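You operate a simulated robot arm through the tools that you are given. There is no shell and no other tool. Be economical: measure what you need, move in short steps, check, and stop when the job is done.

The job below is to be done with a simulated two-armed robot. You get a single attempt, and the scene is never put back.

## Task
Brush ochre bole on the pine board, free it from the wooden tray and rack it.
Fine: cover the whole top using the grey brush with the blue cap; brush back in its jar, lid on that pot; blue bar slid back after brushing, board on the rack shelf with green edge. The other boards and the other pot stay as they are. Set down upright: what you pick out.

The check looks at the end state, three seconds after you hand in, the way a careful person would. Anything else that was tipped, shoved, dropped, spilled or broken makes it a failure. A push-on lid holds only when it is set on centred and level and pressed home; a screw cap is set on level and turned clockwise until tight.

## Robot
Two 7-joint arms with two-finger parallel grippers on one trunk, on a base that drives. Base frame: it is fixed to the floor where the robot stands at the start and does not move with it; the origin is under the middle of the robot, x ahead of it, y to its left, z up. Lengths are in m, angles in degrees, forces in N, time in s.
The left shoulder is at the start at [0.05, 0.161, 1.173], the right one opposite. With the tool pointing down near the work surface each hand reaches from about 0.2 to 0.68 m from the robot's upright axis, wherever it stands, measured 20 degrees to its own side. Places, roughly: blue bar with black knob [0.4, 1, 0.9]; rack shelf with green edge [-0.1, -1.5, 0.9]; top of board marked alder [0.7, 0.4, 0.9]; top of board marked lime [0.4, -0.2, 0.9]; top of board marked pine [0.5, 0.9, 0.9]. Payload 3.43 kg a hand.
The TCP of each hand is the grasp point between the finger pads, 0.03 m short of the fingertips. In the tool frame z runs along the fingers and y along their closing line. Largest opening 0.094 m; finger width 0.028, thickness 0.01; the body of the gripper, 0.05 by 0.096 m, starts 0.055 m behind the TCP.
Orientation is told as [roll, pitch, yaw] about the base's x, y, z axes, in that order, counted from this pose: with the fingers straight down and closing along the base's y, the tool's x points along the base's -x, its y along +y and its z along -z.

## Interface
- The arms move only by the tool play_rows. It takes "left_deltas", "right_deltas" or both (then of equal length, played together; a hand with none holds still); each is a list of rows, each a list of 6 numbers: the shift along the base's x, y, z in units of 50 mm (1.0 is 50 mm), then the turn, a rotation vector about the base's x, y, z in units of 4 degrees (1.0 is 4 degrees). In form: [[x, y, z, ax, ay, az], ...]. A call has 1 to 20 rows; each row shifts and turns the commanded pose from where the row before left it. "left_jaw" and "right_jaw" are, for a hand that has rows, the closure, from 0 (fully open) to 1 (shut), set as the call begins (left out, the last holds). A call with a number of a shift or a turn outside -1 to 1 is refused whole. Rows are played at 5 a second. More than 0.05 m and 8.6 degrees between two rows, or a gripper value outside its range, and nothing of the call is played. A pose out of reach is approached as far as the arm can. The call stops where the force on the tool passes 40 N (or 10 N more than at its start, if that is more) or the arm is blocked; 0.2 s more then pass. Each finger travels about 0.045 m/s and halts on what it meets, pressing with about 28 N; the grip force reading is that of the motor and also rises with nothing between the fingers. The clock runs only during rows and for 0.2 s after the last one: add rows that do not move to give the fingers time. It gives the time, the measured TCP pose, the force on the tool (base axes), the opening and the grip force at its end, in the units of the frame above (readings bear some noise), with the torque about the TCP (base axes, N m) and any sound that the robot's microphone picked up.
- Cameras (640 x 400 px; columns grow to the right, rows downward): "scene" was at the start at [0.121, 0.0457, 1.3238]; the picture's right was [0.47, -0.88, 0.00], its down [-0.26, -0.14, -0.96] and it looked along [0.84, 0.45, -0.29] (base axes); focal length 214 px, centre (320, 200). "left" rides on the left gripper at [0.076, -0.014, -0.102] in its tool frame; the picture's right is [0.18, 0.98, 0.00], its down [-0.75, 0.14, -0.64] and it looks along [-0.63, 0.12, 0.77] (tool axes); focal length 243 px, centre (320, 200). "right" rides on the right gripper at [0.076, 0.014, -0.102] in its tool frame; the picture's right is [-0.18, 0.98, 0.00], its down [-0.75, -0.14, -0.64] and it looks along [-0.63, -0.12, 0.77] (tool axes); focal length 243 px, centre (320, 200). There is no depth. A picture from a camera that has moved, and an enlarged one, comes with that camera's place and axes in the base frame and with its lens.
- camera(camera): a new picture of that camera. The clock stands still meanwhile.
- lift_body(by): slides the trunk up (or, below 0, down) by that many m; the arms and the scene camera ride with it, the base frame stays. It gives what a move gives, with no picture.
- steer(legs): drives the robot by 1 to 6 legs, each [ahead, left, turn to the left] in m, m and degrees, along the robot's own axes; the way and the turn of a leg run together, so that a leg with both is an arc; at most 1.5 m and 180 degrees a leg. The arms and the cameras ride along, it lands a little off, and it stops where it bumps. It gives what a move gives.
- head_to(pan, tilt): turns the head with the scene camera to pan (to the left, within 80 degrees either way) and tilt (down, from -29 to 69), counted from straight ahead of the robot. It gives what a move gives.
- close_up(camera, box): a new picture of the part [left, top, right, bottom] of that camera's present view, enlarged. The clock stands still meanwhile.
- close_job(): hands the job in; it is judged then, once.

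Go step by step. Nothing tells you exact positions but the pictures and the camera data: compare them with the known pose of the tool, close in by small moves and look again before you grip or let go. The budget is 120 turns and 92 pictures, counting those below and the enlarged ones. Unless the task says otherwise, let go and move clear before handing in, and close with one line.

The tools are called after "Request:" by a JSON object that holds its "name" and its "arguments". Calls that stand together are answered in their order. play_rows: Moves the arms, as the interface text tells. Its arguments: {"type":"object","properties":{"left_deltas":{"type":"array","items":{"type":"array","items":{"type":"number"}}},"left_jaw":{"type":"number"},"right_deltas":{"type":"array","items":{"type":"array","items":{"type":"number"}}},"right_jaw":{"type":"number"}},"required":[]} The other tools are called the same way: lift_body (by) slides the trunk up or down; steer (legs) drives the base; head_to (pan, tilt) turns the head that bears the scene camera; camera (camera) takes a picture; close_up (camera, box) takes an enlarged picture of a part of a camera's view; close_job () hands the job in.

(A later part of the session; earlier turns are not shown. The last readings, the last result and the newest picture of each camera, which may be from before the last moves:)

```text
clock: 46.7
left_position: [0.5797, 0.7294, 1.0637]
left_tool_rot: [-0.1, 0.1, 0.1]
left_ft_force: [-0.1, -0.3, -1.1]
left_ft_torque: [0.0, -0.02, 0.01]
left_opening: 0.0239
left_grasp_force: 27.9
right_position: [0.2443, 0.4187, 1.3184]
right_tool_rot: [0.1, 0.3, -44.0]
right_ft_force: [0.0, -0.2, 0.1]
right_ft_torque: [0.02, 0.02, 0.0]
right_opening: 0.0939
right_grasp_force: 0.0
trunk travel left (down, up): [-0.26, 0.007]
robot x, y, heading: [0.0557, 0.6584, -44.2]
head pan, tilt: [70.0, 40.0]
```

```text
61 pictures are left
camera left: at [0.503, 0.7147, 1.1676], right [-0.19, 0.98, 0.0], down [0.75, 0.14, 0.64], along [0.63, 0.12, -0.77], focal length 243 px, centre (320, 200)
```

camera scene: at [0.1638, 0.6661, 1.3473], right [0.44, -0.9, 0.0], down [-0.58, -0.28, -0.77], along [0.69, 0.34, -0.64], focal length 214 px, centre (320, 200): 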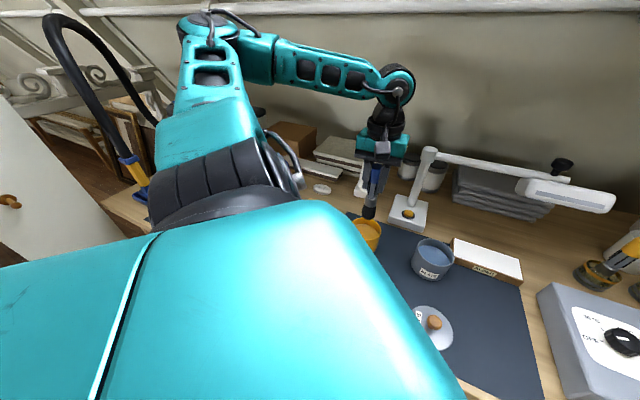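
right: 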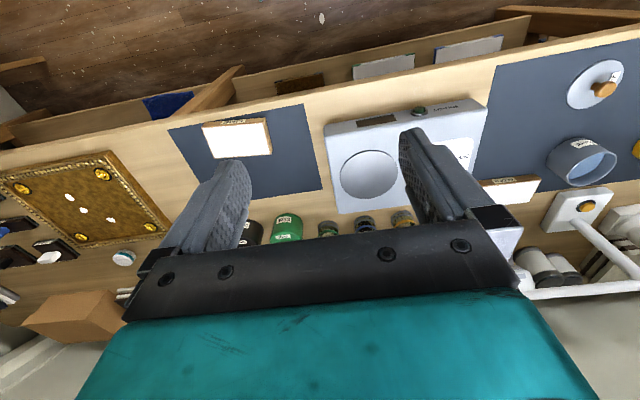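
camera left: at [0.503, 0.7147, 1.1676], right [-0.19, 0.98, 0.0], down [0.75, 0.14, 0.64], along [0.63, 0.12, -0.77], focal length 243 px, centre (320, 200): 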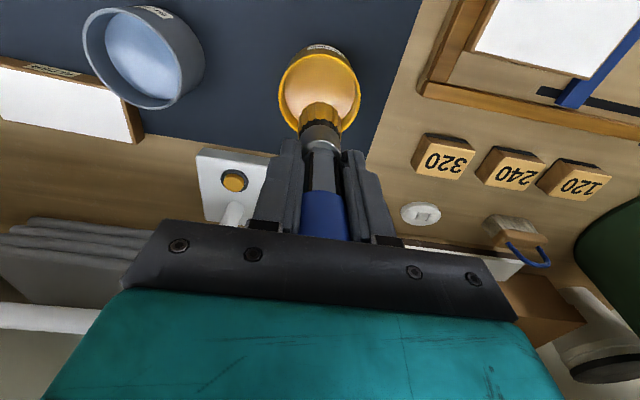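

The brush is loaded (it slid up ~1 cm in the grip, so I'll press lightly). Now over to the pine board.

Request:
{"name": "play_rows", "arguments": {"left_deltas": [[-0.42, 0.8, 0, 0, 0, 0], [-0.42, 0.8, 0, 0, 0, 0], [-0.42, 0.8, 0, 0, 0, 0], [-0.42, 0.8, 0, 0, 0, 0], [-0.42, 0.8, 0, 0, 0, 0]]}}

Request:
{"name": "camera", "arguments": {"camera": "left"}}

```text
clock: 47.9
left_position: [0.4711, 0.9336, 1.06]
left_tool_rot: [-0.2, 0.0, 0.1]
left_ft_force: [0.3, 0.3, 0.1]
left_ft_torque: [-0.01, -0.04, 0.03]
left_opening: 0.0241
left_grasp_force: 27.9
right_position: [0.2427, 0.4211, 1.3186]
right_tool_rot: [0.1, 0.0, -44.0]
right_ft_force: [-1.0, -0.1, 0.9]
right_ft_torque: [-0.06, -0.03, -0.02]
right_opening: 0.0941
right_grasp_force: 0.1
trunk travel left (down, up): [-0.26, 0.007]
robot x, y, heading: [0.0588, 0.659, -44.1]
head pan, tilt: [70.0, 40.0]
```

```text
60 pictures are left
camera left: at [0.3961, 0.9189, 1.163], right [-0.19, 0.98, -0.01], down [0.75, 0.15, 0.64], along [0.63, 0.11, -0.77], focal length 243 px, centre (320, 200)
```

left: 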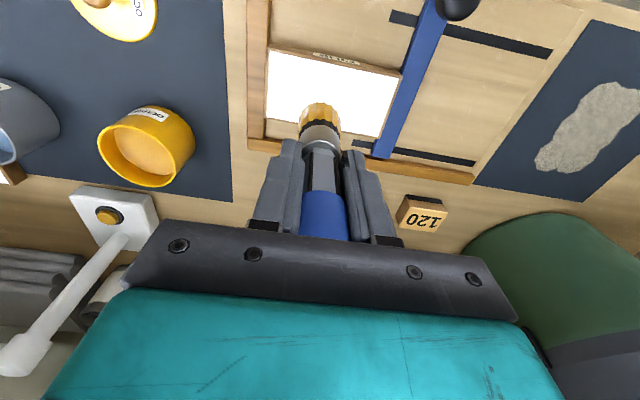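

The pine top spans about x 0.446–0.519, y 0.872–1.011. I lower onto its middle in small steps to find contact.

Request:
{"name": "play_rows", "arguments": {"left_deltas": [[0.1, 0.1, -0.5, 0, 0, 0], [0.1, 0.05, -0.5, 0, 0, 0], [0, 0, -0.4, 0, 0, 0], [0, 0, 0, 0, 0, 0]]}}

Request:
{"name": "camera", "arguments": {"camera": "left"}}

```text
clock: 48.9
left_position: [0.484, 0.9393, 0.992]
left_tool_rot: [-0.2, 0.1, 0.2]
left_ft_force: [0.5, -0.7, -0.6]
left_ft_torque: [-0.03, 0.03, -0.01]
left_opening: 0.0239
left_grasp_force: 28.4
right_position: [0.2444, 0.4198, 1.319]
right_tool_rot: [0.1, 0.2, -44.0]
right_ft_force: [0.9, -0.4, 0.6]
right_ft_torque: [-0.01, -0.03, 0.02]
right_opening: 0.0939
right_grasp_force: 0.0
trunk travel left (down, up): [-0.26, 0.007]
robot x, y, heading: [0.0598, 0.6537, -44.1]
head pan, tilt: [70.0, 40.0]
```

```text
59 pictures are left
camera left: at [0.4079, 0.9249, 1.0943], right [-0.19, 0.98, 0.0], down [0.75, 0.15, 0.64], along [0.63, 0.12, -0.77], focal length 243 px, centre (320, 200)
```

left: 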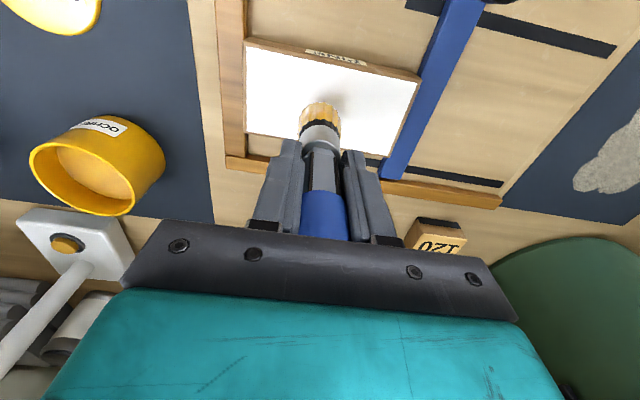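

Tip is about a centimetre above the white surface. Lowering gently.

Request:
{"name": "play_rows", "arguments": {"left_deltas": [[0, 0, -0.14, 0, 0, 0], [0, 0, 0, 0, 0, 0]]}}

Request:
{"name": "play_rows", "arguments": {"left_deltas": [[0, 0, -0.1, 0, 0, 0], [0, 0, 0, 0, 0, 0]]}}

Request:
{"name": "camera", "arguments": {"camera": "left"}}

```text
clock: 49.5
left_position: [0.4845, 0.9395, 0.9842]
left_tool_rot: [-0.1, 0.1, 0.0]
left_ft_force: [0.2, -1.0, -0.3]
left_ft_torque: [-0.04, -0.01, -0.03]
left_opening: 0.0237
left_grasp_force: 28.1
right_position: [0.2425, 0.4196, 1.3183]
right_tool_rot: [0.0, 0.2, -44.0]
right_ft_force: [0.4, -0.2, 0.0]
right_ft_torque: [0.02, -0.02, 0.0]
right_opening: 0.0938
right_grasp_force: 0.0
trunk travel left (down, up): [-0.26, 0.007]
robot x, y, heading: [0.0615, 0.6569, -44.1]
head pan, tilt: [70.0, 40.0]
```

```text
clock: 50.1
left_position: [0.4847, 0.9385, 0.9782]
left_tool_rot: [-0.2, 0.1, 0.1]
left_ft_force: [-0.6, 0.3, -0.9]
left_ft_torque: [0.0, 0.0, 0.01]
left_opening: 0.0239
left_grasp_force: 27.8
right_position: [0.2428, 0.4191, 1.3182]
right_tool_rot: [0.1, 0.2, -43.9]
right_ft_force: [0.2, -0.3, 0.0]
right_ft_torque: [0.0, -0.01, 0.0]
right_opening: 0.0941
right_grasp_force: 0.0
trunk travel left (down, up): [-0.26, 0.007]
robot x, y, heading: [0.0595, 0.6548, -43.8]
head pan, tilt: [70.0, 40.0]
```

```text
58 pictures are left
camera left: at [0.4079, 0.9234, 1.0826], right [-0.19, 0.98, 0.0], down [0.75, 0.15, 0.64], along [0.63, 0.12, -0.77], focal length 243 px, centre (320, 200)
```

left: 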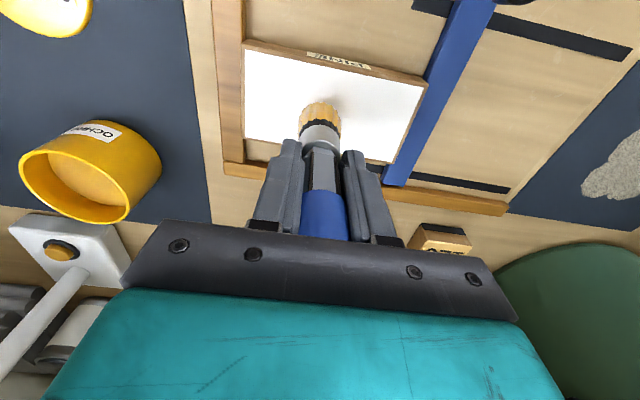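

Request:
{"name": "play_rows", "arguments": {"left_deltas": [[0, 0, -0.09, 0, 0, 0], [0, 0, 0, 0, 0, 0]]}}

Request:
{"name": "play_rows", "arguments": {"left_deltas": [[0, 0, -0.09, 0, 0, 0], [0, 0, 0, 0, 0, 0]]}}

Request:
{"name": "close_up", "arguments": {"camera": "left", "box": [220, 30, 440, 168]}}

```text
clock: 50.7
left_position: [0.4843, 0.9385, 0.976]
left_tool_rot: [-0.1, -0.1, 0.2]
left_ft_force: [-1.0, 1.6, 8.4]
left_ft_torque: [0.22, 0.03, 0.02]
left_opening: 0.0237
left_grasp_force: 28.3
right_position: [0.2426, 0.4196, 1.3179]
right_tool_rot: [0.2, 0.1, -44.0]
right_ft_force: [0.1, 0.5, -0.2]
right_ft_torque: [0.02, 0.02, 0.02]
right_opening: 0.094
right_grasp_force: 0.1
trunk travel left (down, up): [-0.26, 0.007]
robot x, y, heading: [0.06, 0.6533, -44.0]
head pan, tilt: [70.0, 40.0]
```

```text
clock: 51.3
left_position: [0.4835, 0.9366, 0.9739]
left_tool_rot: [0.1, -0.4, 0.1]
left_ft_force: [1.2, 5.9, 36.3]
left_ft_torque: [0.52, -0.16, 0.04]
left_opening: 0.0238
left_grasp_force: 27.9
right_position: [0.2412, 0.4187, 1.3199]
right_tool_rot: [0.3, 0.1, -44.1]
right_ft_force: [1.4, 0.3, -0.6]
right_ft_torque: [0.01, -0.01, -0.02]
right_opening: 0.094
right_grasp_force: 0.1
trunk travel left (down, up): [-0.26, 0.007]
robot x, y, heading: [0.0601, 0.6539, -44.2]
head pan, tilt: [70.0, 40.0]
```

```text
2.90 times, centred on (330, 99) of left
camera zoom: at [0.4066, 0.9226, 1.0768], right [-0.19, 0.98, 0.0], down [0.75, 0.14, 0.65], along [0.63, 0.12, -0.76], focal length 703 px, centre (291, 493)
```

zoom: 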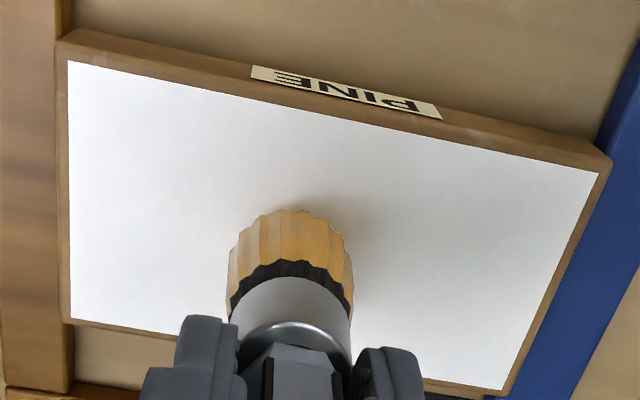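

Contact is at TCP z≈0.975. I back off to light pressure and brush the first two lanes along the board.

Request:
{"name": "play_rows", "arguments": {"left_deltas": [[0, 0, 0.09, 0, 0, 0], [-0.167, -0.34, 0, 0, 0, 0], [-0.167, -0.34, 0, 0, 0, 0], [-0.167, -0.34, 0, 0, 0, 0], [0, 0.377, 0, 0, 0, 0], [0, 0.377, 0, 0, 0, 0], [0, 0.377, 0, 0, 0, 0], [0, 0.377, 0, 0, 0, 0], [0, 0.377, 0, 0, 0, 0], [0, 0.377, 0, 0, 0, 0], [0.28, 0, 0, 0, 0, 0], [0, -0.377, 0, 0, 0, 0], [0, -0.377, 0, 0, 0, 0], [0, -0.377, 0, 0, 0, 0], [0, -0.377, 0, 0, 0, 0], [0, -0.377, 0, 0, 0, 0], [0, -0.377, 0, 0, 0, 0]]}}

Request:
{"name": "close_up", "arguments": {"camera": "left", "box": [220, 20, 476, 180]}}

```text
clock: 54.9
left_position: [0.4724, 0.8835, 0.9748]
left_tool_rot: [-0.3, 0.1, 0.2]
left_ft_force: [0.5, -0.3, -0.3]
left_ft_torque: [-0.01, -0.03, 0.01]
left_opening: 0.0238
left_grasp_force: 27.8
right_position: [0.2441, 0.4188, 1.3186]
right_tool_rot: [0.0, 0.2, -44.0]
right_ft_force: [0.2, -0.6, 1.2]
right_ft_torque: [0.01, -0.02, -0.01]
right_opening: 0.094
right_grasp_force: 0.0
trunk travel left (down, up): [-0.26, 0.007]
robot x, y, heading: [0.0586, 0.6558, -43.6]
head pan, tilt: [70.0, 40.0]
```

```text
2.50 times, centred on (348, 100) of left
camera zoom: at [0.3967, 0.8689, 1.0785], right [-0.19, 0.98, 0.0], down [0.75, 0.15, 0.64], along [0.63, 0.12, -0.77], focal length 606 px, centre (250, 450)
```

zoom: 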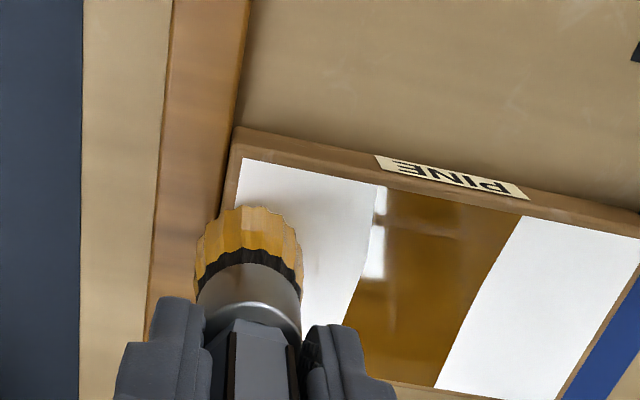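

A full-width middle third got covered, but the brush floated over the rest. I press slightly lower and stroke on the low-y third.

Request:
{"name": "play_rows", "arguments": {"left_deltas": [[0, 0.15, -0.06, 0, 0, 0], [0.15, 0.1, 0, 0, 0, 0], [-0.4, 0, 0, 0, 0, 0], [-0.2, 0, 0, 0, 0, 0], [0.4, 0.1, 0, 0, 0, 0], [0.4, 0, 0, 0, 0, 0], [-0.4, -0.3, 0, 0, 0, 0], [-0.2, 0, 0, 0, 0, 0]]}}

Request:
{"name": "close_up", "arguments": {"camera": "left", "box": [220, 20, 476, 180]}}

```text
clock: 56.7
left_position: [0.4592, 0.886, 0.9744]
left_tool_rot: [-0.3, -0.1, 0.1]
left_ft_force: [4.4, -3.0, 15.2]
left_ft_torque: [-0.24, -0.59, -0.03]
left_opening: 0.0237
left_grasp_force: 28.1
right_position: [0.243, 0.4182, 1.3183]
right_tool_rot: [0.0, 0.3, -43.9]
right_ft_force: [-0.7, 0.8, 0.6]
right_ft_torque: [-0.03, 0.02, 0.01]
right_opening: 0.0938
right_grasp_force: 0.0
trunk travel left (down, up): [-0.26, 0.007]
robot x, y, heading: [0.0636, 0.6562, -44.1]
head pan, tilt: [70.0, 40.0]
```

```text
2.50 times, centred on (348, 100) of left
camera zoom: at [0.3838, 0.8707, 1.0773], right [-0.19, 0.98, -0.01], down [0.75, 0.15, 0.64], along [0.63, 0.11, -0.77], focal length 606 px, centre (250, 450)
```

zoom: 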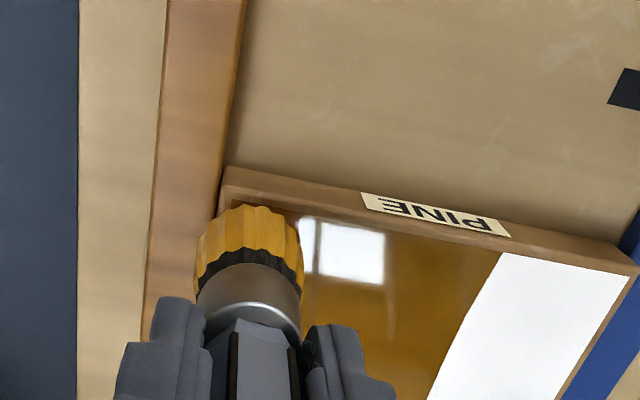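

The low-y third is now covered. I slide to the last third near the blue bar.

Request:
{"name": "play_rows", "arguments": {"left_deltas": [[0.1, 0.4, 0.02, 0, 0, 0], [0.1, 0.5, 0, 0, 0, 0], [0.1, 0.5, 0, 0, 0, 0], [0, 0.5, 0, 0, 0, 0], [0, 0.2, -0.03, 0, 0, 0], [-0.3, 0, 0, 0, 0, 0], [0.4, 0, 0, 0, 0, 0], [0.4, 0.1, 0, 0, 0, 0], [-0.4, 0, 0, 0, 0, 0], [-0.3, -0.2, 0, 0, 0, 0]]}}

Request:
{"name": "close_up", "arguments": {"camera": "left", "box": [180, 20, 436, 180]}}

```text
clock: 58.9
left_position: [0.4673, 0.9884, 0.9746]
left_tool_rot: [0.2, -0.2, 0.2]
left_ft_force: [4.8, 4.1, 22.1]
left_ft_torque: [0.38, -0.57, -0.01]
left_opening: 0.024
left_grasp_force: 28.6
right_position: [0.2435, 0.4185, 1.3201]
right_tool_rot: [0.2, 0.2, -44.0]
right_ft_force: [-0.8, 0.0, 0.6]
right_ft_torque: [0.0, 0.0, 0.0]
right_opening: 0.094
right_grasp_force: 0.1
trunk travel left (down, up): [-0.26, 0.007]
robot x, y, heading: [0.0635, 0.6534, -43.8]
head pan, tilt: [70.0, 40.0]
```

```text
2.50 times, centred on (308, 100) of left
camera zoom: at [0.3904, 0.974, 1.0772], right [-0.19, 0.98, 0.0], down [0.75, 0.14, 0.64], along [0.63, 0.12, -0.76], focal length 606 px, centre (350, 450)
```

zoom: 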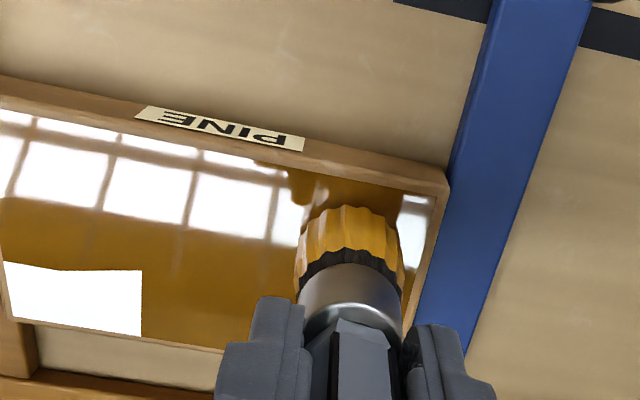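

Most is covered; a white patch remains at the far part of the low-y third (other bright spots may be window reflections). I lift and check from another angle.

Request:
{"name": "play_rows", "arguments": {"left_deltas": [[0, 0, 0.6, 0, 0, 0], [-0.3, -0.4, 0.6, 0, 0, 0], [-0.9, -0.4, 0, 0, 0, 0]]}}

Request:
{"name": "camera", "arguments": {"camera": "left"}}

```text
clock: 59.7
left_position: [0.4223, 0.9458, 0.9959]
left_tool_rot: [-0.2, 0.2, 0.2]
left_ft_force: [-0.2, -0.8, -0.6]
left_ft_torque: [0.04, -0.01, 0.02]
left_opening: 0.0236
left_grasp_force: 27.8
left hand out of reach, approached as far as the arm can: row 2, 3
right_position: [0.2454, 0.4163, 1.318]
right_tool_rot: [0.3, 0.3, -44.1]
right_ft_force: [-0.4, -0.9, -0.9]
right_ft_torque: [0.07, 0.01, 0.04]
right_opening: 0.0939
right_grasp_force: 0.2
trunk travel left (down, up): [-0.26, 0.007]
robot x, y, heading: [0.0595, 0.653, -43.7]
head pan, tilt: [70.0, 40.0]
```

```text
53 pictures are left
camera left: at [0.3459, 0.9318, 1.0998], right [-0.19, 0.98, 0.0], down [0.76, 0.14, 0.64], along [0.63, 0.12, -0.77], focal length 243 px, centre (320, 200)
```

left: 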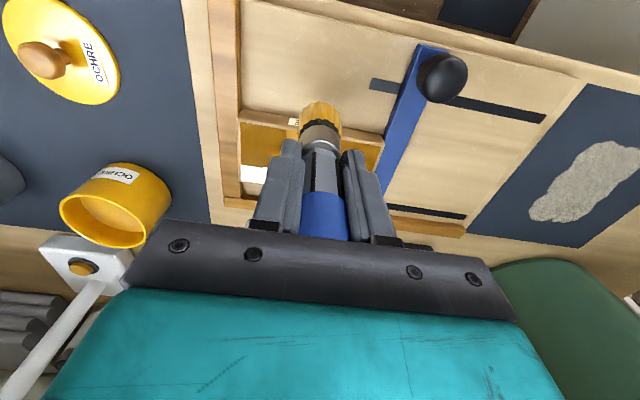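

The patch at far-x/low-y is truly bare. I'll brush a pass along the far edge and back.

Request:
{"name": "play_rows", "arguments": {"left_deltas": [[0.54, -0.4, 0, 0, 0, 0], [0.54, -0.4, 0, 0, 0, 0], [0.52, -0.38, 0, 0, 0, 0], [0, 0, -0.3, 0, 0, 0], [0, 0, -0.2, 0, 0, 0], [0, 0.38, 0, 0, 0, 0], [0, 0.38, 0, 0, 0, 0], [0, 0.38, 0, 0, 0, 0], [0, 0.38, 0, 0, 0, 0], [0, 0.38, 0, 0, 0, 0], [0, 0.38, 0, 0, 0, 0], [-0.25, 0, 0, 0, 0, 0], [0, -0.38, 0, 0, 0, 0], [0, -0.38, 0, 0, 0, 0], [0, -0.38, 0, 0, 0, 0], [0, -0.38, 0, 0, 0, 0], [0, -0.38, 0, 0, 0, 0], [0, -0.38, 0, 0, 0, 0]]}}

Request:
{"name": "play_rows", "arguments": {"left_deltas": [[0, 0, 0.8, 0, 0, 0], [0.4, -0.8, 0.4, 0, 0, 0], [0.4, -0.8, 0.2, 0, 0, 0], [0, -0.3, 0, 0, 0, 0]]}}

Request:
{"name": "camera", "arguments": {"camera": "left"}}

```text
clock: 61.4
left_position: [0.5037, 0.9359, 0.9749]
left_tool_rot: [-0.5, -0.5, 0.0]
left_ft_force: [-5.4, -3.9, 28.0]
left_ft_torque: [-0.03, 0.36, 0.08]
left_opening: 0.0236
left_grasp_force: 28.0
right_position: [0.2402, 0.4176, 1.3196]
right_tool_rot: [0.3, 0.1, -44.0]
right_ft_force: [0.7, 0.2, 0.8]
right_ft_torque: [0.0, -0.01, 0.02]
right_opening: 0.094
right_grasp_force: 0.1
trunk travel left (down, up): [-0.26, 0.007]
robot x, y, heading: [0.0611, 0.6553, -44.2]
head pan, tilt: [70.0, 40.0]
stopped in row 8 (left hand): the force on the tool passed its limit at 42 N (the readings are from after the stop); the commanded pose is now the measured one
```

```text
clock: 62.4
left_position: [0.5448, 0.8425, 1.0415]
left_tool_rot: [-0.2, -0.3, 0.1]
left_ft_force: [-1.0, 0.0, -0.7]
left_ft_torque: [-0.06, 0.01, 0.01]
left_opening: 0.0238
left_grasp_force: 28.2
right_position: [0.2432, 0.4189, 1.3182]
right_tool_rot: [0.0, 0.2, -44.0]
right_ft_force: [0.2, 0.2, -0.3]
right_ft_torque: [-0.01, 0.0, -0.01]
right_opening: 0.094
right_grasp_force: 0.2
trunk travel left (down, up): [-0.26, 0.007]
robot x, y, heading: [0.062, 0.6561, -43.6]
head pan, tilt: [70.0, 40.0]
```

```text
52 pictures are left
camera left: at [0.4674, 0.8288, 1.1442], right [-0.19, 0.98, -0.01], down [0.75, 0.15, 0.64], along [0.63, 0.11, -0.76], focal length 243 px, centre (320, 200)
```

left: 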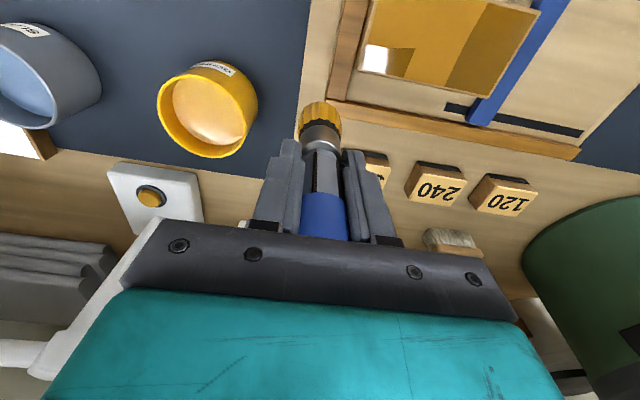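

Request:
{"name": "close_up", "arguments": {"camera": "left", "box": [320, 0, 576, 160]}}

```text
2.50 times, centred on (448, 80) of left
camera zoom: at [0.4674, 0.8288, 1.1442], right [-0.19, 0.98, -0.01], down [0.75, 0.15, 0.64], along [0.63, 0.11, -0.76], focal length 606 px, centre (0, 500)
```

zoom: 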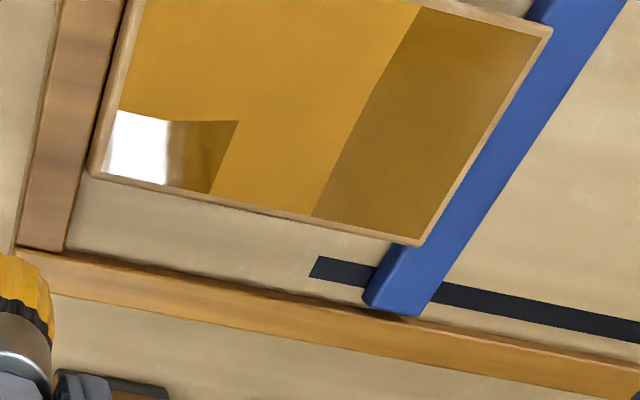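

The coat is good except one small bare corner at about x 0.49–0.515, y 0.876–0.898. I go back there with light pressure and rub it.

Request:
{"name": "play_rows", "arguments": {"left_deltas": [[-0.42, 0.43, 0, 0, 0, 0], [-0.42, 0.43, 0, 0, 0, 0], [0, 0, -0.6, 0, 0, 0], [0, 0, -0.5, 0, 0, 0], [0, 0, -0.27, 0, 0, 0], [-0.3, 0, 0, 0, 0, 0], [0.3, 0.05, -0.02, 0, 0, 0], [0, 0.3, 0, 0, 0, 0], [0, -0.35, 0, 0, 0, 0], [-0.3, 0, 0, 0, 0, 0], [0.3, 0.1, 0, 0, 0, 0], [0, 0.3, 0, 0, 0, 0]]}}

Request:
{"name": "play_rows", "arguments": {"left_deltas": [[0, 0, 0.8, 0, 0, 0], [0.4, -0.7, 0.4, 0, 0, 0], [0.4, -0.7, 0.2, 0, 0, 0], [0, -0.4, 0, 0, 0, 0]]}}

Request:
{"name": "camera", "arguments": {"camera": "left"}}

Request:
{"name": "close_up", "arguments": {"camera": "left", "box": [320, 0, 576, 160]}}

```text
clock: 64.7
left_position: [0.4913, 0.8849, 0.9746]
left_tool_rot: [-0.4, -0.8, 0.0]
left_ft_force: [-3.6, -2.6, 25.0]
left_ft_torque: [-0.07, 0.44, 0.02]
left_opening: 0.0238
left_grasp_force: 27.4
right_position: [0.2413, 0.4183, 1.3184]
right_tool_rot: [0.2, 0.1, -44.0]
right_ft_force: [-0.8, -0.2, -0.2]
right_ft_torque: [0.0, 0.04, -0.02]
right_opening: 0.0938
right_grasp_force: 0.1
trunk travel left (down, up): [-0.26, 0.007]
robot x, y, heading: [0.0573, 0.6554, -44.0]
head pan, tilt: [70.0, 40.0]
stopped in row 11 (left hand): the force on the tool passed its limit at 45 N (the readings are from after the stop); the commanded pose is now the measured one
```

```text
clock: 65.7
left_position: [0.5309, 0.7953, 1.0432]
left_tool_rot: [-0.5, -0.5, -0.1]
left_ft_force: [0.4, -0.4, -0.4]
left_ft_torque: [-0.01, 0.03, 0.0]
left_opening: 0.0241
left_grasp_force: 27.9
right_position: [0.2433, 0.4198, 1.3185]
right_tool_rot: [0.1, 0.2, -44.0]
right_ft_force: [-0.4, -0.3, -0.3]
right_ft_torque: [-0.01, 0.02, -0.02]
right_opening: 0.0941
right_grasp_force: 0.1
trunk travel left (down, up): [-0.26, 0.007]
robot x, y, heading: [0.0584, 0.657, -44.4]
head pan, tilt: [70.0, 40.0]
```

```text
50 pictures are left
camera left: at [0.4546, 0.782, 1.1457], right [-0.18, 0.98, -0.01], down [0.75, 0.15, 0.65], along [0.64, 0.11, -0.76], focal length 243 px, centre (320, 200)
```

left: 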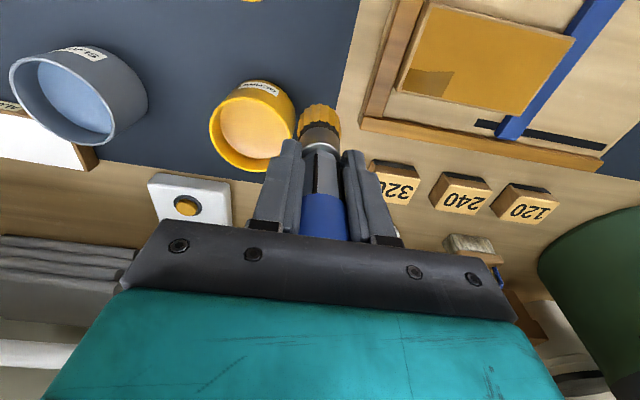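

```text
2.50 times, centred on (448, 80) of left
camera zoom: at [0.4546, 0.782, 1.1457], right [-0.18, 0.98, -0.01], down [0.75, 0.15, 0.65], along [0.64, 0.11, -0.76], focal length 606 px, centre (0, 500)
```

zoom: 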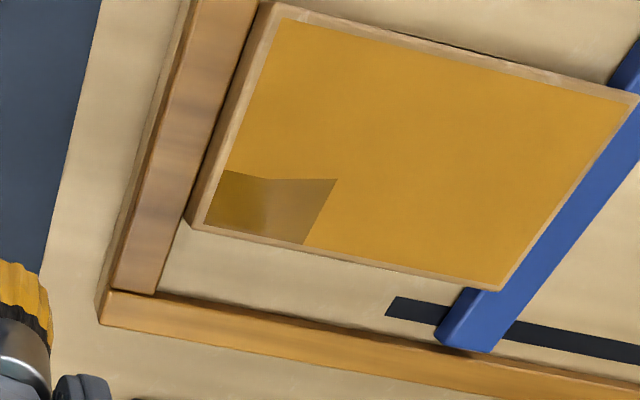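

The whole top is ochre now. Next the brush goes back to its jar: I raise it, drive diagonally right along the bench keeping the heading, and approach the jar.

Request:
{"name": "play_rows", "arguments": {"left_deltas": [[0, 0, 0.5, 0.1, 0.1, 0], [0, -0.5, 0.4, 0, 0, 0]]}}

Request:
{"name": "steer", "arguments": {"legs": [[0.461, -0.468, 0]]}}

Request:
{"name": "camera", "arguments": {"camera": "left"}}

```text
clock: 66.3
left_position: [0.5325, 0.7725, 1.0887]
left_tool_rot: [0.0, -0.3, 0.1]
left_ft_force: [0.4, 0.0, 0.2]
left_ft_torque: [0.02, -0.01, 0.0]
left_opening: 0.0238
left_grasp_force: 28.6
right_position: [0.2448, 0.4194, 1.3177]
right_tool_rot: [0.1, 0.2, -44.0]
right_ft_force: [0.1, -0.4, 0.3]
right_ft_torque: [-0.02, 0.0, 0.0]
right_opening: 0.0941
right_grasp_force: 0.1
trunk travel left (down, up): [-0.26, 0.007]
robot x, y, heading: [0.0561, 0.6556, -44.1]
head pan, tilt: [70.0, 40.0]
```

```text
clock: 70.8
left_position: [0.5444, 0.1349, 1.0893]
left_tool_rot: [-0.1, -0.2, 0.5]
left_ft_force: [0.3, -0.9, -0.8]
left_ft_torque: [0.03, -0.03, 0.01]
left_opening: 0.0239
left_grasp_force: 27.9
right_position: [0.261, -0.2209, 1.3201]
right_tool_rot: [0.1, 0.1, -43.7]
right_ft_force: [-0.8, -0.9, 0.1]
right_ft_torque: [0.03, 0.01, 0.03]
right_opening: 0.0941
right_grasp_force: 0.0
trunk travel left (down, up): [-0.26, 0.007]
robot x, y, heading: [0.0778, 0.0112, -43.5]
head pan, tilt: [70.0, 40.0]
```

```text
48 pictures are left
camera left: at [0.4687, 0.1199, 1.1917], right [-0.19, 0.98, 0.0], down [0.75, 0.15, 0.64], along [0.63, 0.12, -0.76], focal length 243 px, centre (320, 200)
```

left: 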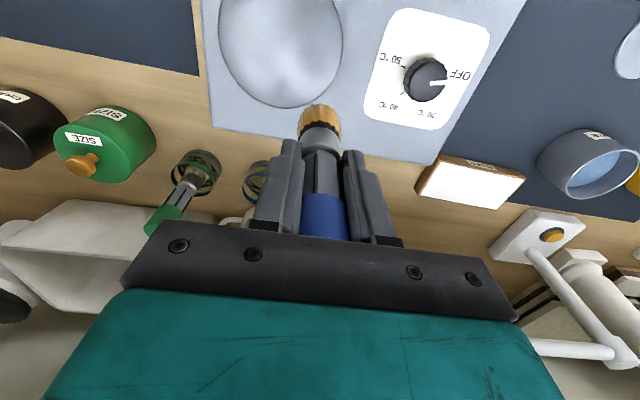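

I move in front of the empty blue-ring jar and over it.

Request:
{"name": "play_rows", "arguments": {"left_deltas": [[0.3, -0.6, 0, 0, 0, 0], [0.3, -0.6, 0, 0, 0, 0], [0.8, 0, 0, 0, 0, 0], [0.8, 0, -0.1, 0, 0, 0], [0.8, 0, -0.15, 0, 0, 0], [0.3, 0, -0.15, 0, 0, 0], [0, 0, 0, 0, 0, 0]]}}

Request:
{"name": "camera", "arguments": {"camera": "left"}}

Request:
{"name": "head_to", "arguments": {"pan": 45, "tilt": 35}}

Request:
{"name": "close_up", "arguments": {"camera": "scene", "box": [220, 120, 420, 245]}}

```text
clock: 72.4
left_position: [0.7134, 0.0765, 1.0685]
left_tool_rot: [0.0, -0.2, 0.4]
left_ft_force: [0.4, -0.3, -0.3]
left_ft_torque: [0.02, 0.0, -0.01]
left_opening: 0.0238
left_grasp_force: 27.5
right_position: [0.2605, -0.2203, 1.3192]
right_tool_rot: [0.1, 0.2, -43.5]
right_ft_force: [0.4, 0.5, 0.1]
right_ft_torque: [-0.02, 0.0, -0.04]
right_opening: 0.0945
right_grasp_force: 0.1
trunk travel left (down, up): [-0.26, 0.007]
robot x, y, heading: [0.0735, 0.0138, -43.4]
head pan, tilt: [70.0, 40.0]
```

```text
47 pictures are left
camera left: at [0.6355, 0.0605, 1.1722], right [-0.19, 0.98, 0.0], down [0.75, 0.15, 0.64], along [0.63, 0.12, -0.76], focal length 243 px, centre (320, 200)
```

left: 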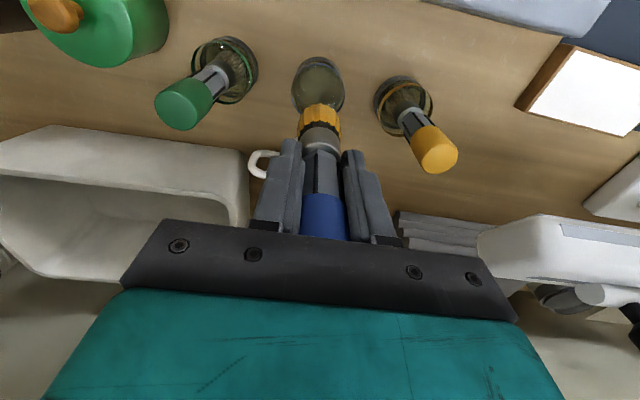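

```text
clock: 73.3
left_position: [0.7118, 0.075, 1.0697]
left_tool_rot: [0.0, -0.1, 0.4]
left_ft_force: [0.4, -0.7, 0.2]
left_ft_torque: [-0.01, 0.02, 0.03]
left_opening: 0.0234
left_grasp_force: 27.9
right_position: [0.26, -0.2212, 1.3192]
right_tool_rot: [0.1, 0.2, -43.6]
right_ft_force: [-0.4, 0.6, -0.9]
right_ft_torque: [0.01, 0.01, -0.03]
right_opening: 0.0939
right_grasp_force: 0.0
trunk travel left (down, up): [-0.26, 0.007]
robot x, y, heading: [0.0761, 0.0128, -43.4]
head pan, tilt: [45.0, 35.0]
```

```text
3.20 times, centred on (320, 182) of scene
camera zoom: at [0.1909, -0.0107, 1.3549], right [0.03, -1.0, 0.0], down [-0.57, -0.02, -0.82], along [0.82, 0.02, -0.57], focal length 686 px, centre (320, 256)
```

zoom: 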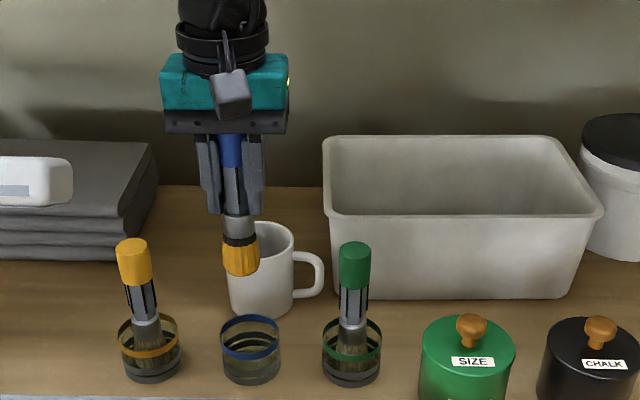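

The jar is centred near (0.709, 0.072). Lowering the brush into it.

Request:
{"name": "play_rows", "arguments": {"left_deltas": [[-0.05, -0.06, -0.5, 0, 0, 0], [0, 0, -0.6, 0, 0, 0], [0, 0, -0.6, 0, 0, 0], [0, 0, -0.35, 0, 0, 0], [0, 0, 0, 0, 0, 0]]}}

Request:
{"name": "close_up", "arguments": {"camera": "scene", "box": [220, 120, 420, 245]}}

```text
clock: 74.5
left_position: [0.7076, 0.0721, 0.9665]
left_tool_rot: [0.0, -0.3, 0.4]
left_ft_force: [6.0, 3.5, -2.2]
left_ft_torque: [0.27, -0.67, 0.02]
left_opening: 0.024
left_grasp_force: 28.4
right_position: [0.2603, -0.22, 1.3188]
right_tool_rot: [0.1, 0.1, -43.4]
right_ft_force: [0.1, -0.4, 0.1]
right_ft_torque: [-0.02, -0.03, 0.02]
right_opening: 0.094
right_grasp_force: 0.0
trunk travel left (down, up): [-0.26, 0.007]
robot x, y, heading: [0.0762, 0.0095, -43.5]
head pan, tilt: [45.0, 35.0]
```

```text
3.20 times, centred on (320, 182) of scene
camera zoom: at [0.1908, -0.0104, 1.3547], right [0.03, -1.0, 0.0], down [-0.57, -0.02, -0.82], along [0.82, 0.02, -0.57], focal length 686 px, centre (320, 256)
```

zoom: 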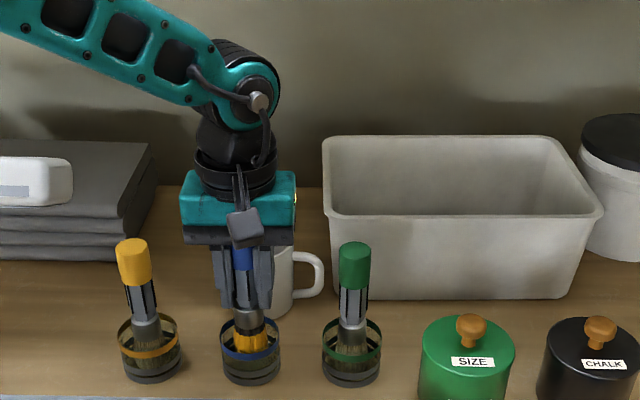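

Inside the jar but pressing on its near wall; I shift toward the original position (+x) and lower a bit more.

Request:
{"name": "play_rows", "arguments": {"left_deltas": [[0.16, 0.05, 0, 0, 0, 0], [0, 0, -0.1, 0, 0, 0], [0, 0, 0, 0, 0, 0]]}}

Request:
{"name": "play_rows", "arguments": {"left_deltas": [[0, 0, -0.1, 0, 0, 0], [0, 0, 0, 0, 0, 0]]}}

```text
clock: 75.3
left_position: [0.7143, 0.0745, 0.9628]
left_tool_rot: [0.0, -0.3, 0.4]
left_ft_force: [0.0, 1.1, -1.2]
left_ft_torque: [0.0, -0.01, -0.03]
left_opening: 0.0237
left_grasp_force: 28.3
right_position: [0.2601, -0.2221, 1.3188]
right_tool_rot: [0.2, 0.2, -43.7]
right_ft_force: [0.5, -0.3, 0.4]
right_ft_torque: [-0.01, -0.02, 0.03]
right_opening: 0.094
right_grasp_force: 0.0
trunk travel left (down, up): [-0.26, 0.007]
robot x, y, heading: [0.0756, 0.0103, -43.9]
head pan, tilt: [45.0, 35.0]
```

```text
clock: 75.9
left_position: [0.7156, 0.0746, 0.957]
left_tool_rot: [0.0, -0.2, 0.4]
left_ft_force: [-0.1, 0.2, -0.4]
left_ft_torque: [-0.02, 0.0, 0.01]
left_opening: 0.0237
left_grasp_force: 28.3
right_position: [0.2612, -0.2209, 1.3186]
right_tool_rot: [0.1, 0.1, -43.6]
right_ft_force: [-0.1, -0.3, 0.1]
right_ft_torque: [0.0, -0.02, -0.02]
right_opening: 0.0941
right_grasp_force: 0.1
trunk travel left (down, up): [-0.26, 0.007]
robot x, y, heading: [0.0761, 0.0126, -43.4]
head pan, tilt: [45.0, 35.0]
```

No side load now. Lowering until it touches the jar floor.

Request:
{"name": "play_rows", "arguments": {"left_deltas": [[0, 0, -0.12, 0, 0, 0], [0, 0, 0, 0, 0, 0]]}}

Request:
{"name": "play_rows", "arguments": {"left_deltas": [[0, 0, -0.1, 0, 0, 0], [0, 0, 0, 0, 0, 0]]}}

Request:
{"name": "close_up", "arguments": {"camera": "scene", "box": [220, 120, 420, 245]}}

```text
clock: 76.5
left_position: [0.7158, 0.0741, 0.9506]
left_tool_rot: [0.0, -0.2, 0.4]
left_ft_force: [0.6, -1.2, -0.3]
left_ft_torque: [-0.04, 0.0, -0.05]
left_opening: 0.0238
left_grasp_force: 28.2
right_position: [0.2611, -0.2228, 1.3176]
right_tool_rot: [0.1, 0.2, -43.5]
right_ft_force: [0.4, 0.1, -0.1]
right_ft_torque: [0.0, 0.02, 0.02]
right_opening: 0.0939
right_grasp_force: 0.0
trunk travel left (down, up): [-0.26, 0.007]
robot x, y, heading: [0.074, 0.0115, -43.4]
head pan, tilt: [45.0, 35.0]
```

```text
clock: 77.1
left_position: [0.7147, 0.0745, 0.9471]
left_tool_rot: [0.0, -0.2, 0.4]
left_ft_force: [-0.8, 0.1, -0.7]
left_ft_torque: [0.03, -0.03, 0.01]
left_opening: 0.0238
left_grasp_force: 28.3
right_position: [0.261, -0.222, 1.3187]
right_tool_rot: [0.1, 0.3, -43.6]
right_ft_force: [0.1, -0.3, 0.2]
right_ft_torque: [0.01, 0.02, -0.01]
right_opening: 0.094
right_grasp_force: 0.0
trunk travel left (down, up): [-0.26, 0.007]
robot x, y, heading: [0.0765, 0.0168, -43.4]
head pan, tilt: [45.0, 35.0]
```

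```text
3.20 times, centred on (320, 182) of scene
camera zoom: at [0.1908, -0.0109, 1.3549], right [0.03, -1.0, 0.0], down [-0.57, -0.02, -0.82], along [0.82, 0.02, -0.57], focal length 686 px, centre (320, 256)
```

zoom: 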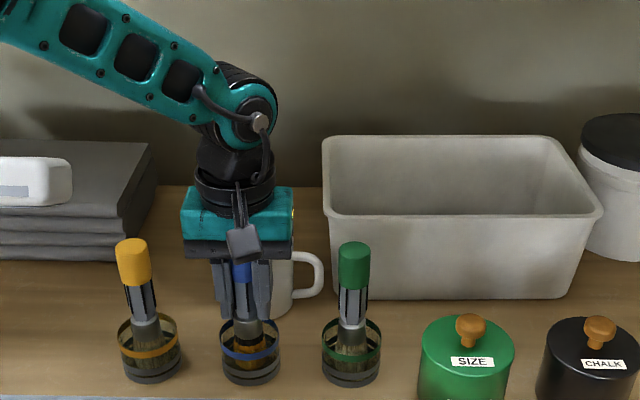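

Request:
{"name": "play_rows", "arguments": {"left_deltas": [[0, 0, -0.09, 0, 0, 0], [0, 0, 0, 0, 0, 0]]}}

Request:
{"name": "play_rows", "arguments": {"left_deltas": [[0, 0, -0.07, 0, 0, 0], [0, 0, 0, 0, 0, 0]]}}

```text
clock: 77.7
left_position: [0.7143, 0.0737, 0.9409]
left_tool_rot: [0.0, -0.2, 0.4]
left_ft_force: [0.4, -0.6, 0.3]
left_ft_torque: [-0.01, -0.02, 0.0]
left_opening: 0.0235
left_grasp_force: 27.7
right_position: [0.2603, -0.2214, 1.3195]
right_tool_rot: [0.1, 0.3, -43.5]
right_ft_force: [-0.8, 0.9, 0.0]
right_ft_torque: [-0.03, -0.01, 0.0]
right_opening: 0.094
right_grasp_force: 0.0
trunk travel left (down, up): [-0.26, 0.007]
robot x, y, heading: [0.0735, 0.0162, -43.4]
head pan, tilt: [45.0, 35.0]
```

```text
clock: 78.3
left_position: [0.715, 0.0736, 0.9387]
left_tool_rot: [0.1, -0.2, 0.4]
left_ft_force: [-0.6, 1.8, 5.4]
left_ft_torque: [0.2, 0.12, -0.01]
left_opening: 0.0237
left_grasp_force: 27.9
right_position: [0.2603, -0.2218, 1.3196]
right_tool_rot: [0.1, 0.2, -43.5]
right_ft_force: [0.2, -0.1, -0.7]
right_ft_torque: [0.02, -0.02, 0.0]
right_opening: 0.0939
right_grasp_force: 0.1
trunk travel left (down, up): [-0.26, 0.007]
robot x, y, heading: [0.0723, 0.0117, -43.4]
head pan, tilt: [45.0, 35.0]
```

Floor contact at z 0.939. Releasing part-way open and rising straight.

Request:
{"name": "play_rows", "arguments": {"left_deltas": [[0, 0, 0, 0, 0, 0], [0, 0, 0, 0, 0, 0], [0, 0, 0, 0, 0, 0], [0, 0, 0, 0, 0, 0]], "left_jaw": 0.25}}

Request:
{"name": "play_rows", "arguments": {"left_deltas": [[0, 0, 0.5, 0, 0, 0], [0, 0, 0.7, 0, 0, 0], [0, 0, 0.7, 0, 0, 0], [0, 0, 0.6, 0, 0, 0]]}}

Request:
{"name": "close_up", "arguments": {"camera": "scene", "box": [220, 120, 420, 245]}}

```text
clock: 79.3
left_position: [0.7152, 0.0726, 0.9391]
left_tool_rot: [0.0, -0.3, 0.4]
left_ft_force: [1.1, -0.3, 7.6]
left_ft_torque: [0.04, -0.01, -0.01]
left_opening: 0.0701
left_grasp_force: 0.0
right_position: [0.2597, -0.2222, 1.3188]
right_tool_rot: [0.1, 0.1, -43.7]
right_ft_force: [-0.2, 0.2, -0.3]
right_ft_torque: [0.0, 0.02, 0.0]
right_opening: 0.094
right_grasp_force: 0.1
trunk travel left (down, up): [-0.26, 0.007]
robot x, y, heading: [0.0761, 0.0142, -43.6]
head pan, tilt: [45.0, 35.0]
```

```text
clock: 80.3
left_position: [0.7163, 0.0735, 1.0637]
left_tool_rot: [0.0, -0.1, 0.4]
left_ft_force: [0.1, -0.3, 0.2]
left_ft_torque: [-0.04, -0.01, 0.01]
left_opening: 0.0704
left_grasp_force: 0.0
right_position: [0.2603, -0.2214, 1.3188]
right_tool_rot: [0.1, 0.1, -43.6]
right_ft_force: [0.4, 1.0, 0.0]
right_ft_torque: [0.02, -0.01, -0.03]
right_opening: 0.0939
right_grasp_force: 0.0
trunk travel left (down, up): [-0.26, 0.007]
robot x, y, heading: [0.0752, 0.0143, -43.7]
head pan, tilt: [45.0, 35.0]
```

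```text
3.20 times, centred on (320, 182) of scene
camera zoom: at [0.1905, -0.0108, 1.3549], right [0.03, -1.0, 0.0], down [-0.57, -0.02, -0.82], along [0.82, 0.02, -0.57], focal length 686 px, centre (320, 256)
```

zoom: 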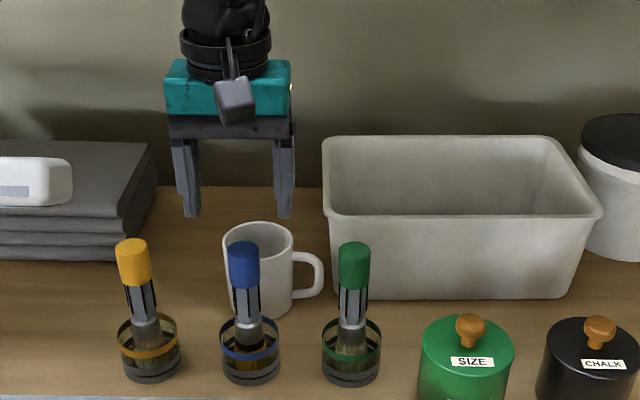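

The brush is back in its jar. Next is the ochre lid (near (0.42, 0.70)); I retract and drive back to the left, turning to heading −20°.

Request:
{"name": "play_rows", "arguments": {"left_deltas": [[-0.85, 0.1, 0.1, 0, 0, 0], [-0.85, 0.1, 0.1, 0, 0, 0], [-0.85, 0.1, 0.1, 0, 0, 0], [-0.85, 0.1, 0.1, 0, 0, 0]]}}

Request:
{"name": "steer", "arguments": {"legs": [[-0.409, 0.378, 0], [0, 0, 23.6]]}}

Request:
{"name": "head_to", "arguments": {"pan": 25, "tilt": 50}}

Request:
{"name": "camera", "arguments": {"camera": "scene"}}

Request:
{"name": "camera", "arguments": {"camera": "left"}}

```text
clock: 81.3
left_position: [0.5433, 0.0961, 1.0837]
left_tool_rot: [0.1, -0.2, 0.3]
left_ft_force: [-0.2, -0.6, -0.3]
left_ft_torque: [-0.02, 0.0, 0.01]
left_opening: 0.0705
left_grasp_force: 0.0
right_position: [0.2588, -0.2226, 1.319]
right_tool_rot: [0.1, 0.1, -43.5]
right_ft_force: [-1.0, 0.0, -0.1]
right_ft_torque: [0.01, 0.0, -0.01]
right_opening: 0.0936
right_grasp_force: 0.0
trunk travel left (down, up): [-0.26, 0.007]
robot x, y, heading: [0.0727, 0.016, -43.6]
head pan, tilt: [45.0, 35.0]
```

```text
clock: 86.5
left_position: [0.4493, 0.8379, 1.0825]
left_tool_rot: [0.0, -0.2, 23.6]
left_ft_force: [0.0, -0.7, 0.1]
left_ft_torque: [-0.03, 0.01, -0.02]
left_opening: 0.0704
left_grasp_force: 0.1
right_position: [0.3125, 0.434, 1.3186]
right_tool_rot: [0.1, 0.2, -20.4]
right_ft_force: [-0.1, -0.3, -0.4]
right_ft_torque: [-0.07, -0.03, 0.0]
right_opening: 0.094
right_grasp_force: 0.0
trunk travel left (down, up): [-0.26, 0.007]
robot x, y, heading: [0.0529, 0.576, -20.3]
head pan, tilt: [45.0, 35.0]
```

```text
clock: 87.4
left_position: [0.4505, 0.8362, 1.0834]
left_tool_rot: [-0.1, -0.1, 23.6]
left_ft_force: [-0.8, 0.6, 0.2]
left_ft_torque: [0.0, 0.01, -0.01]
left_opening: 0.0706
left_grasp_force: 0.1
right_position: [0.3125, 0.4329, 1.3189]
right_tool_rot: [0.1, 0.2, -20.4]
right_ft_force: [0.4, 0.3, 1.1]
right_ft_torque: [0.01, -0.01, -0.03]
right_opening: 0.0943
right_grasp_force: 0.0
trunk travel left (down, up): [-0.26, 0.007]
robot x, y, heading: [0.0499, 0.5768, -20.5]
head pan, tilt: [25.0, 50.0]
```

```text
42 pictures are left
camera scene: at [0.1634, 0.5696, 1.3332], right [0.08, -1.0, 0.0], down [-0.76, -0.06, -0.64], along [0.64, 0.05, -0.77], focal length 214 px, centre (320, 200)
```

scene: 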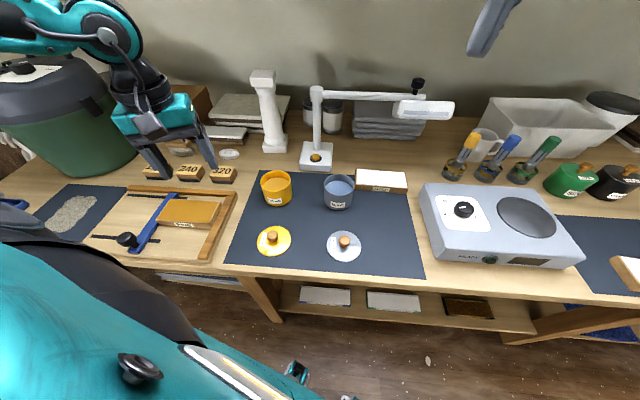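

```text
41 pictures are left
camera left: at [0.3857, 0.7932, 1.1855], right [-0.56, 0.83, 0.0], down [0.63, 0.43, 0.64], along [0.53, 0.36, -0.76], focal length 243 px, centre (320, 200)
```

left: 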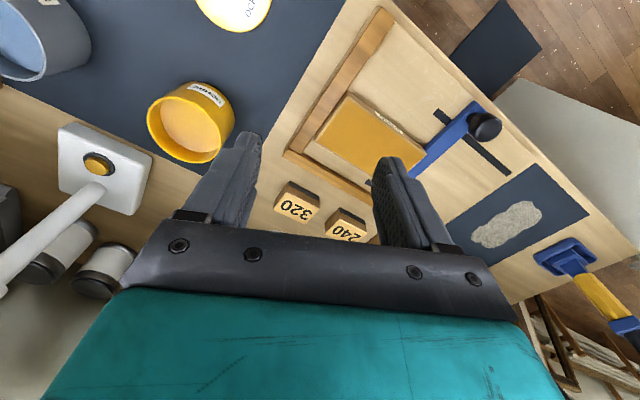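

Board is fully ochre in this view; the ochre lid's knob is near (0.415, 0.707). I move above it, squaring the hand.

Request:
{"name": "play_rows", "arguments": {"left_deltas": [[-0.115, -0.43, -0.2, 0, 0, -0.98], [-0.115, -0.43, -0.2, 0, 0, -0.98], [-0.115, -0.43, -0.2, 0, 0, -0.98], [-0.115, -0.43, -0.2, 0, 0, -0.98], [-0.115, -0.43, -0.2, 0, 0, -0.98], [-0.115, -0.43, -0.2, 0, 0, -0.98]]}}

Request:
{"name": "camera", "arguments": {"camera": "left"}}

```text
clock: 88.8
left_position: [0.4186, 0.7075, 1.0233]
left_tool_rot: [0.0, -0.2, -0.1]
left_ft_force: [0.0, -0.3, -0.2]
left_ft_torque: [0.04, 0.01, -0.01]
left_opening: 0.0707
left_grasp_force: 0.1
right_position: [0.3149, 0.4324, 1.318]
right_tool_rot: [0.1, 0.1, -20.4]
right_ft_force: [0.3, -0.8, 0.2]
right_ft_torque: [0.03, -0.01, -0.01]
right_opening: 0.0941
right_grasp_force: 0.0
trunk travel left (down, up): [-0.26, 0.007]
robot x, y, heading: [0.0504, 0.578, -20.3]
head pan, tilt: [25.0, 50.0]
```

```text
40 pictures are left
camera left: at [0.3415, 0.6927, 1.1252], right [-0.18, 0.98, 0.0], down [0.75, 0.14, 0.64], along [0.63, 0.12, -0.77], focal length 243 px, centre (320, 200)
```

left: 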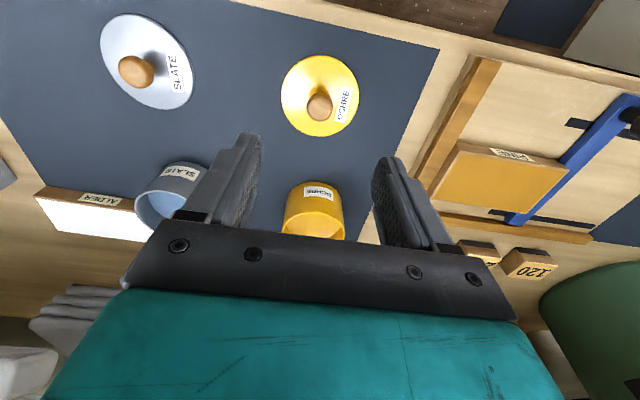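

The lid is centred under the hand at (0.421, 0.708). Descending to the knob and gripping.

Request:
{"name": "play_rows", "arguments": {"left_deltas": [[0.05, 0.01, -0.8, 0, 0, 0], [0, 0, -0.8, 0, 0, 0], [0, 0, -0.6, 0, 0, 0], [0, 0, -0.34, 0, 0, 0], [0, 0, 0, 0, 0, 0]]}}

Request:
{"name": "close_up", "arguments": {"camera": "left", "box": [192, 60, 448, 220]}}

```text
clock: 90.0
left_position: [0.4189, 0.7073, 0.896]
left_tool_rot: [-0.1, -0.3, 0.0]
left_ft_force: [0.4, 0.6, 0.6]
left_ft_torque: [-0.04, -0.02, 0.02]
left_opening: 0.0705
left_grasp_force: 0.1
right_position: [0.3136, 0.4333, 1.3186]
right_tool_rot: [0.1, 0.2, -20.3]
right_ft_force: [-0.7, 0.0, -0.4]
right_ft_torque: [-0.02, -0.01, 0.0]
right_opening: 0.0938
right_grasp_force: 0.1
trunk travel left (down, up): [-0.26, 0.007]
robot x, y, heading: [0.0451, 0.5798, -20.3]
head pan, tilt: [25.0, 50.0]
```

```text
2.50 times, centred on (320, 140) of left
camera zoom: at [0.3417, 0.6929, 0.9984], right [-0.19, 0.98, 0.0], down [0.75, 0.14, 0.64], along [0.63, 0.12, -0.76], focal length 606 px, centre (320, 350)
```

zoom: 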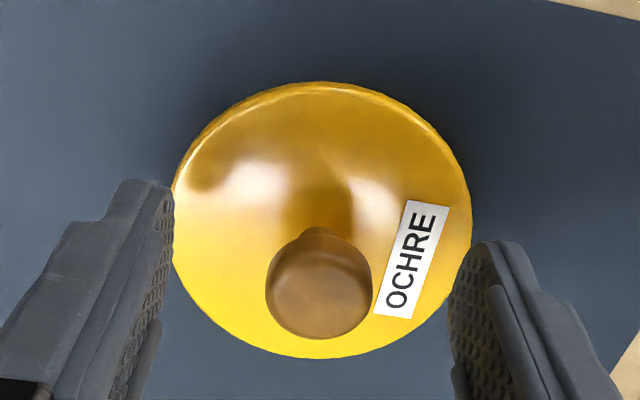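

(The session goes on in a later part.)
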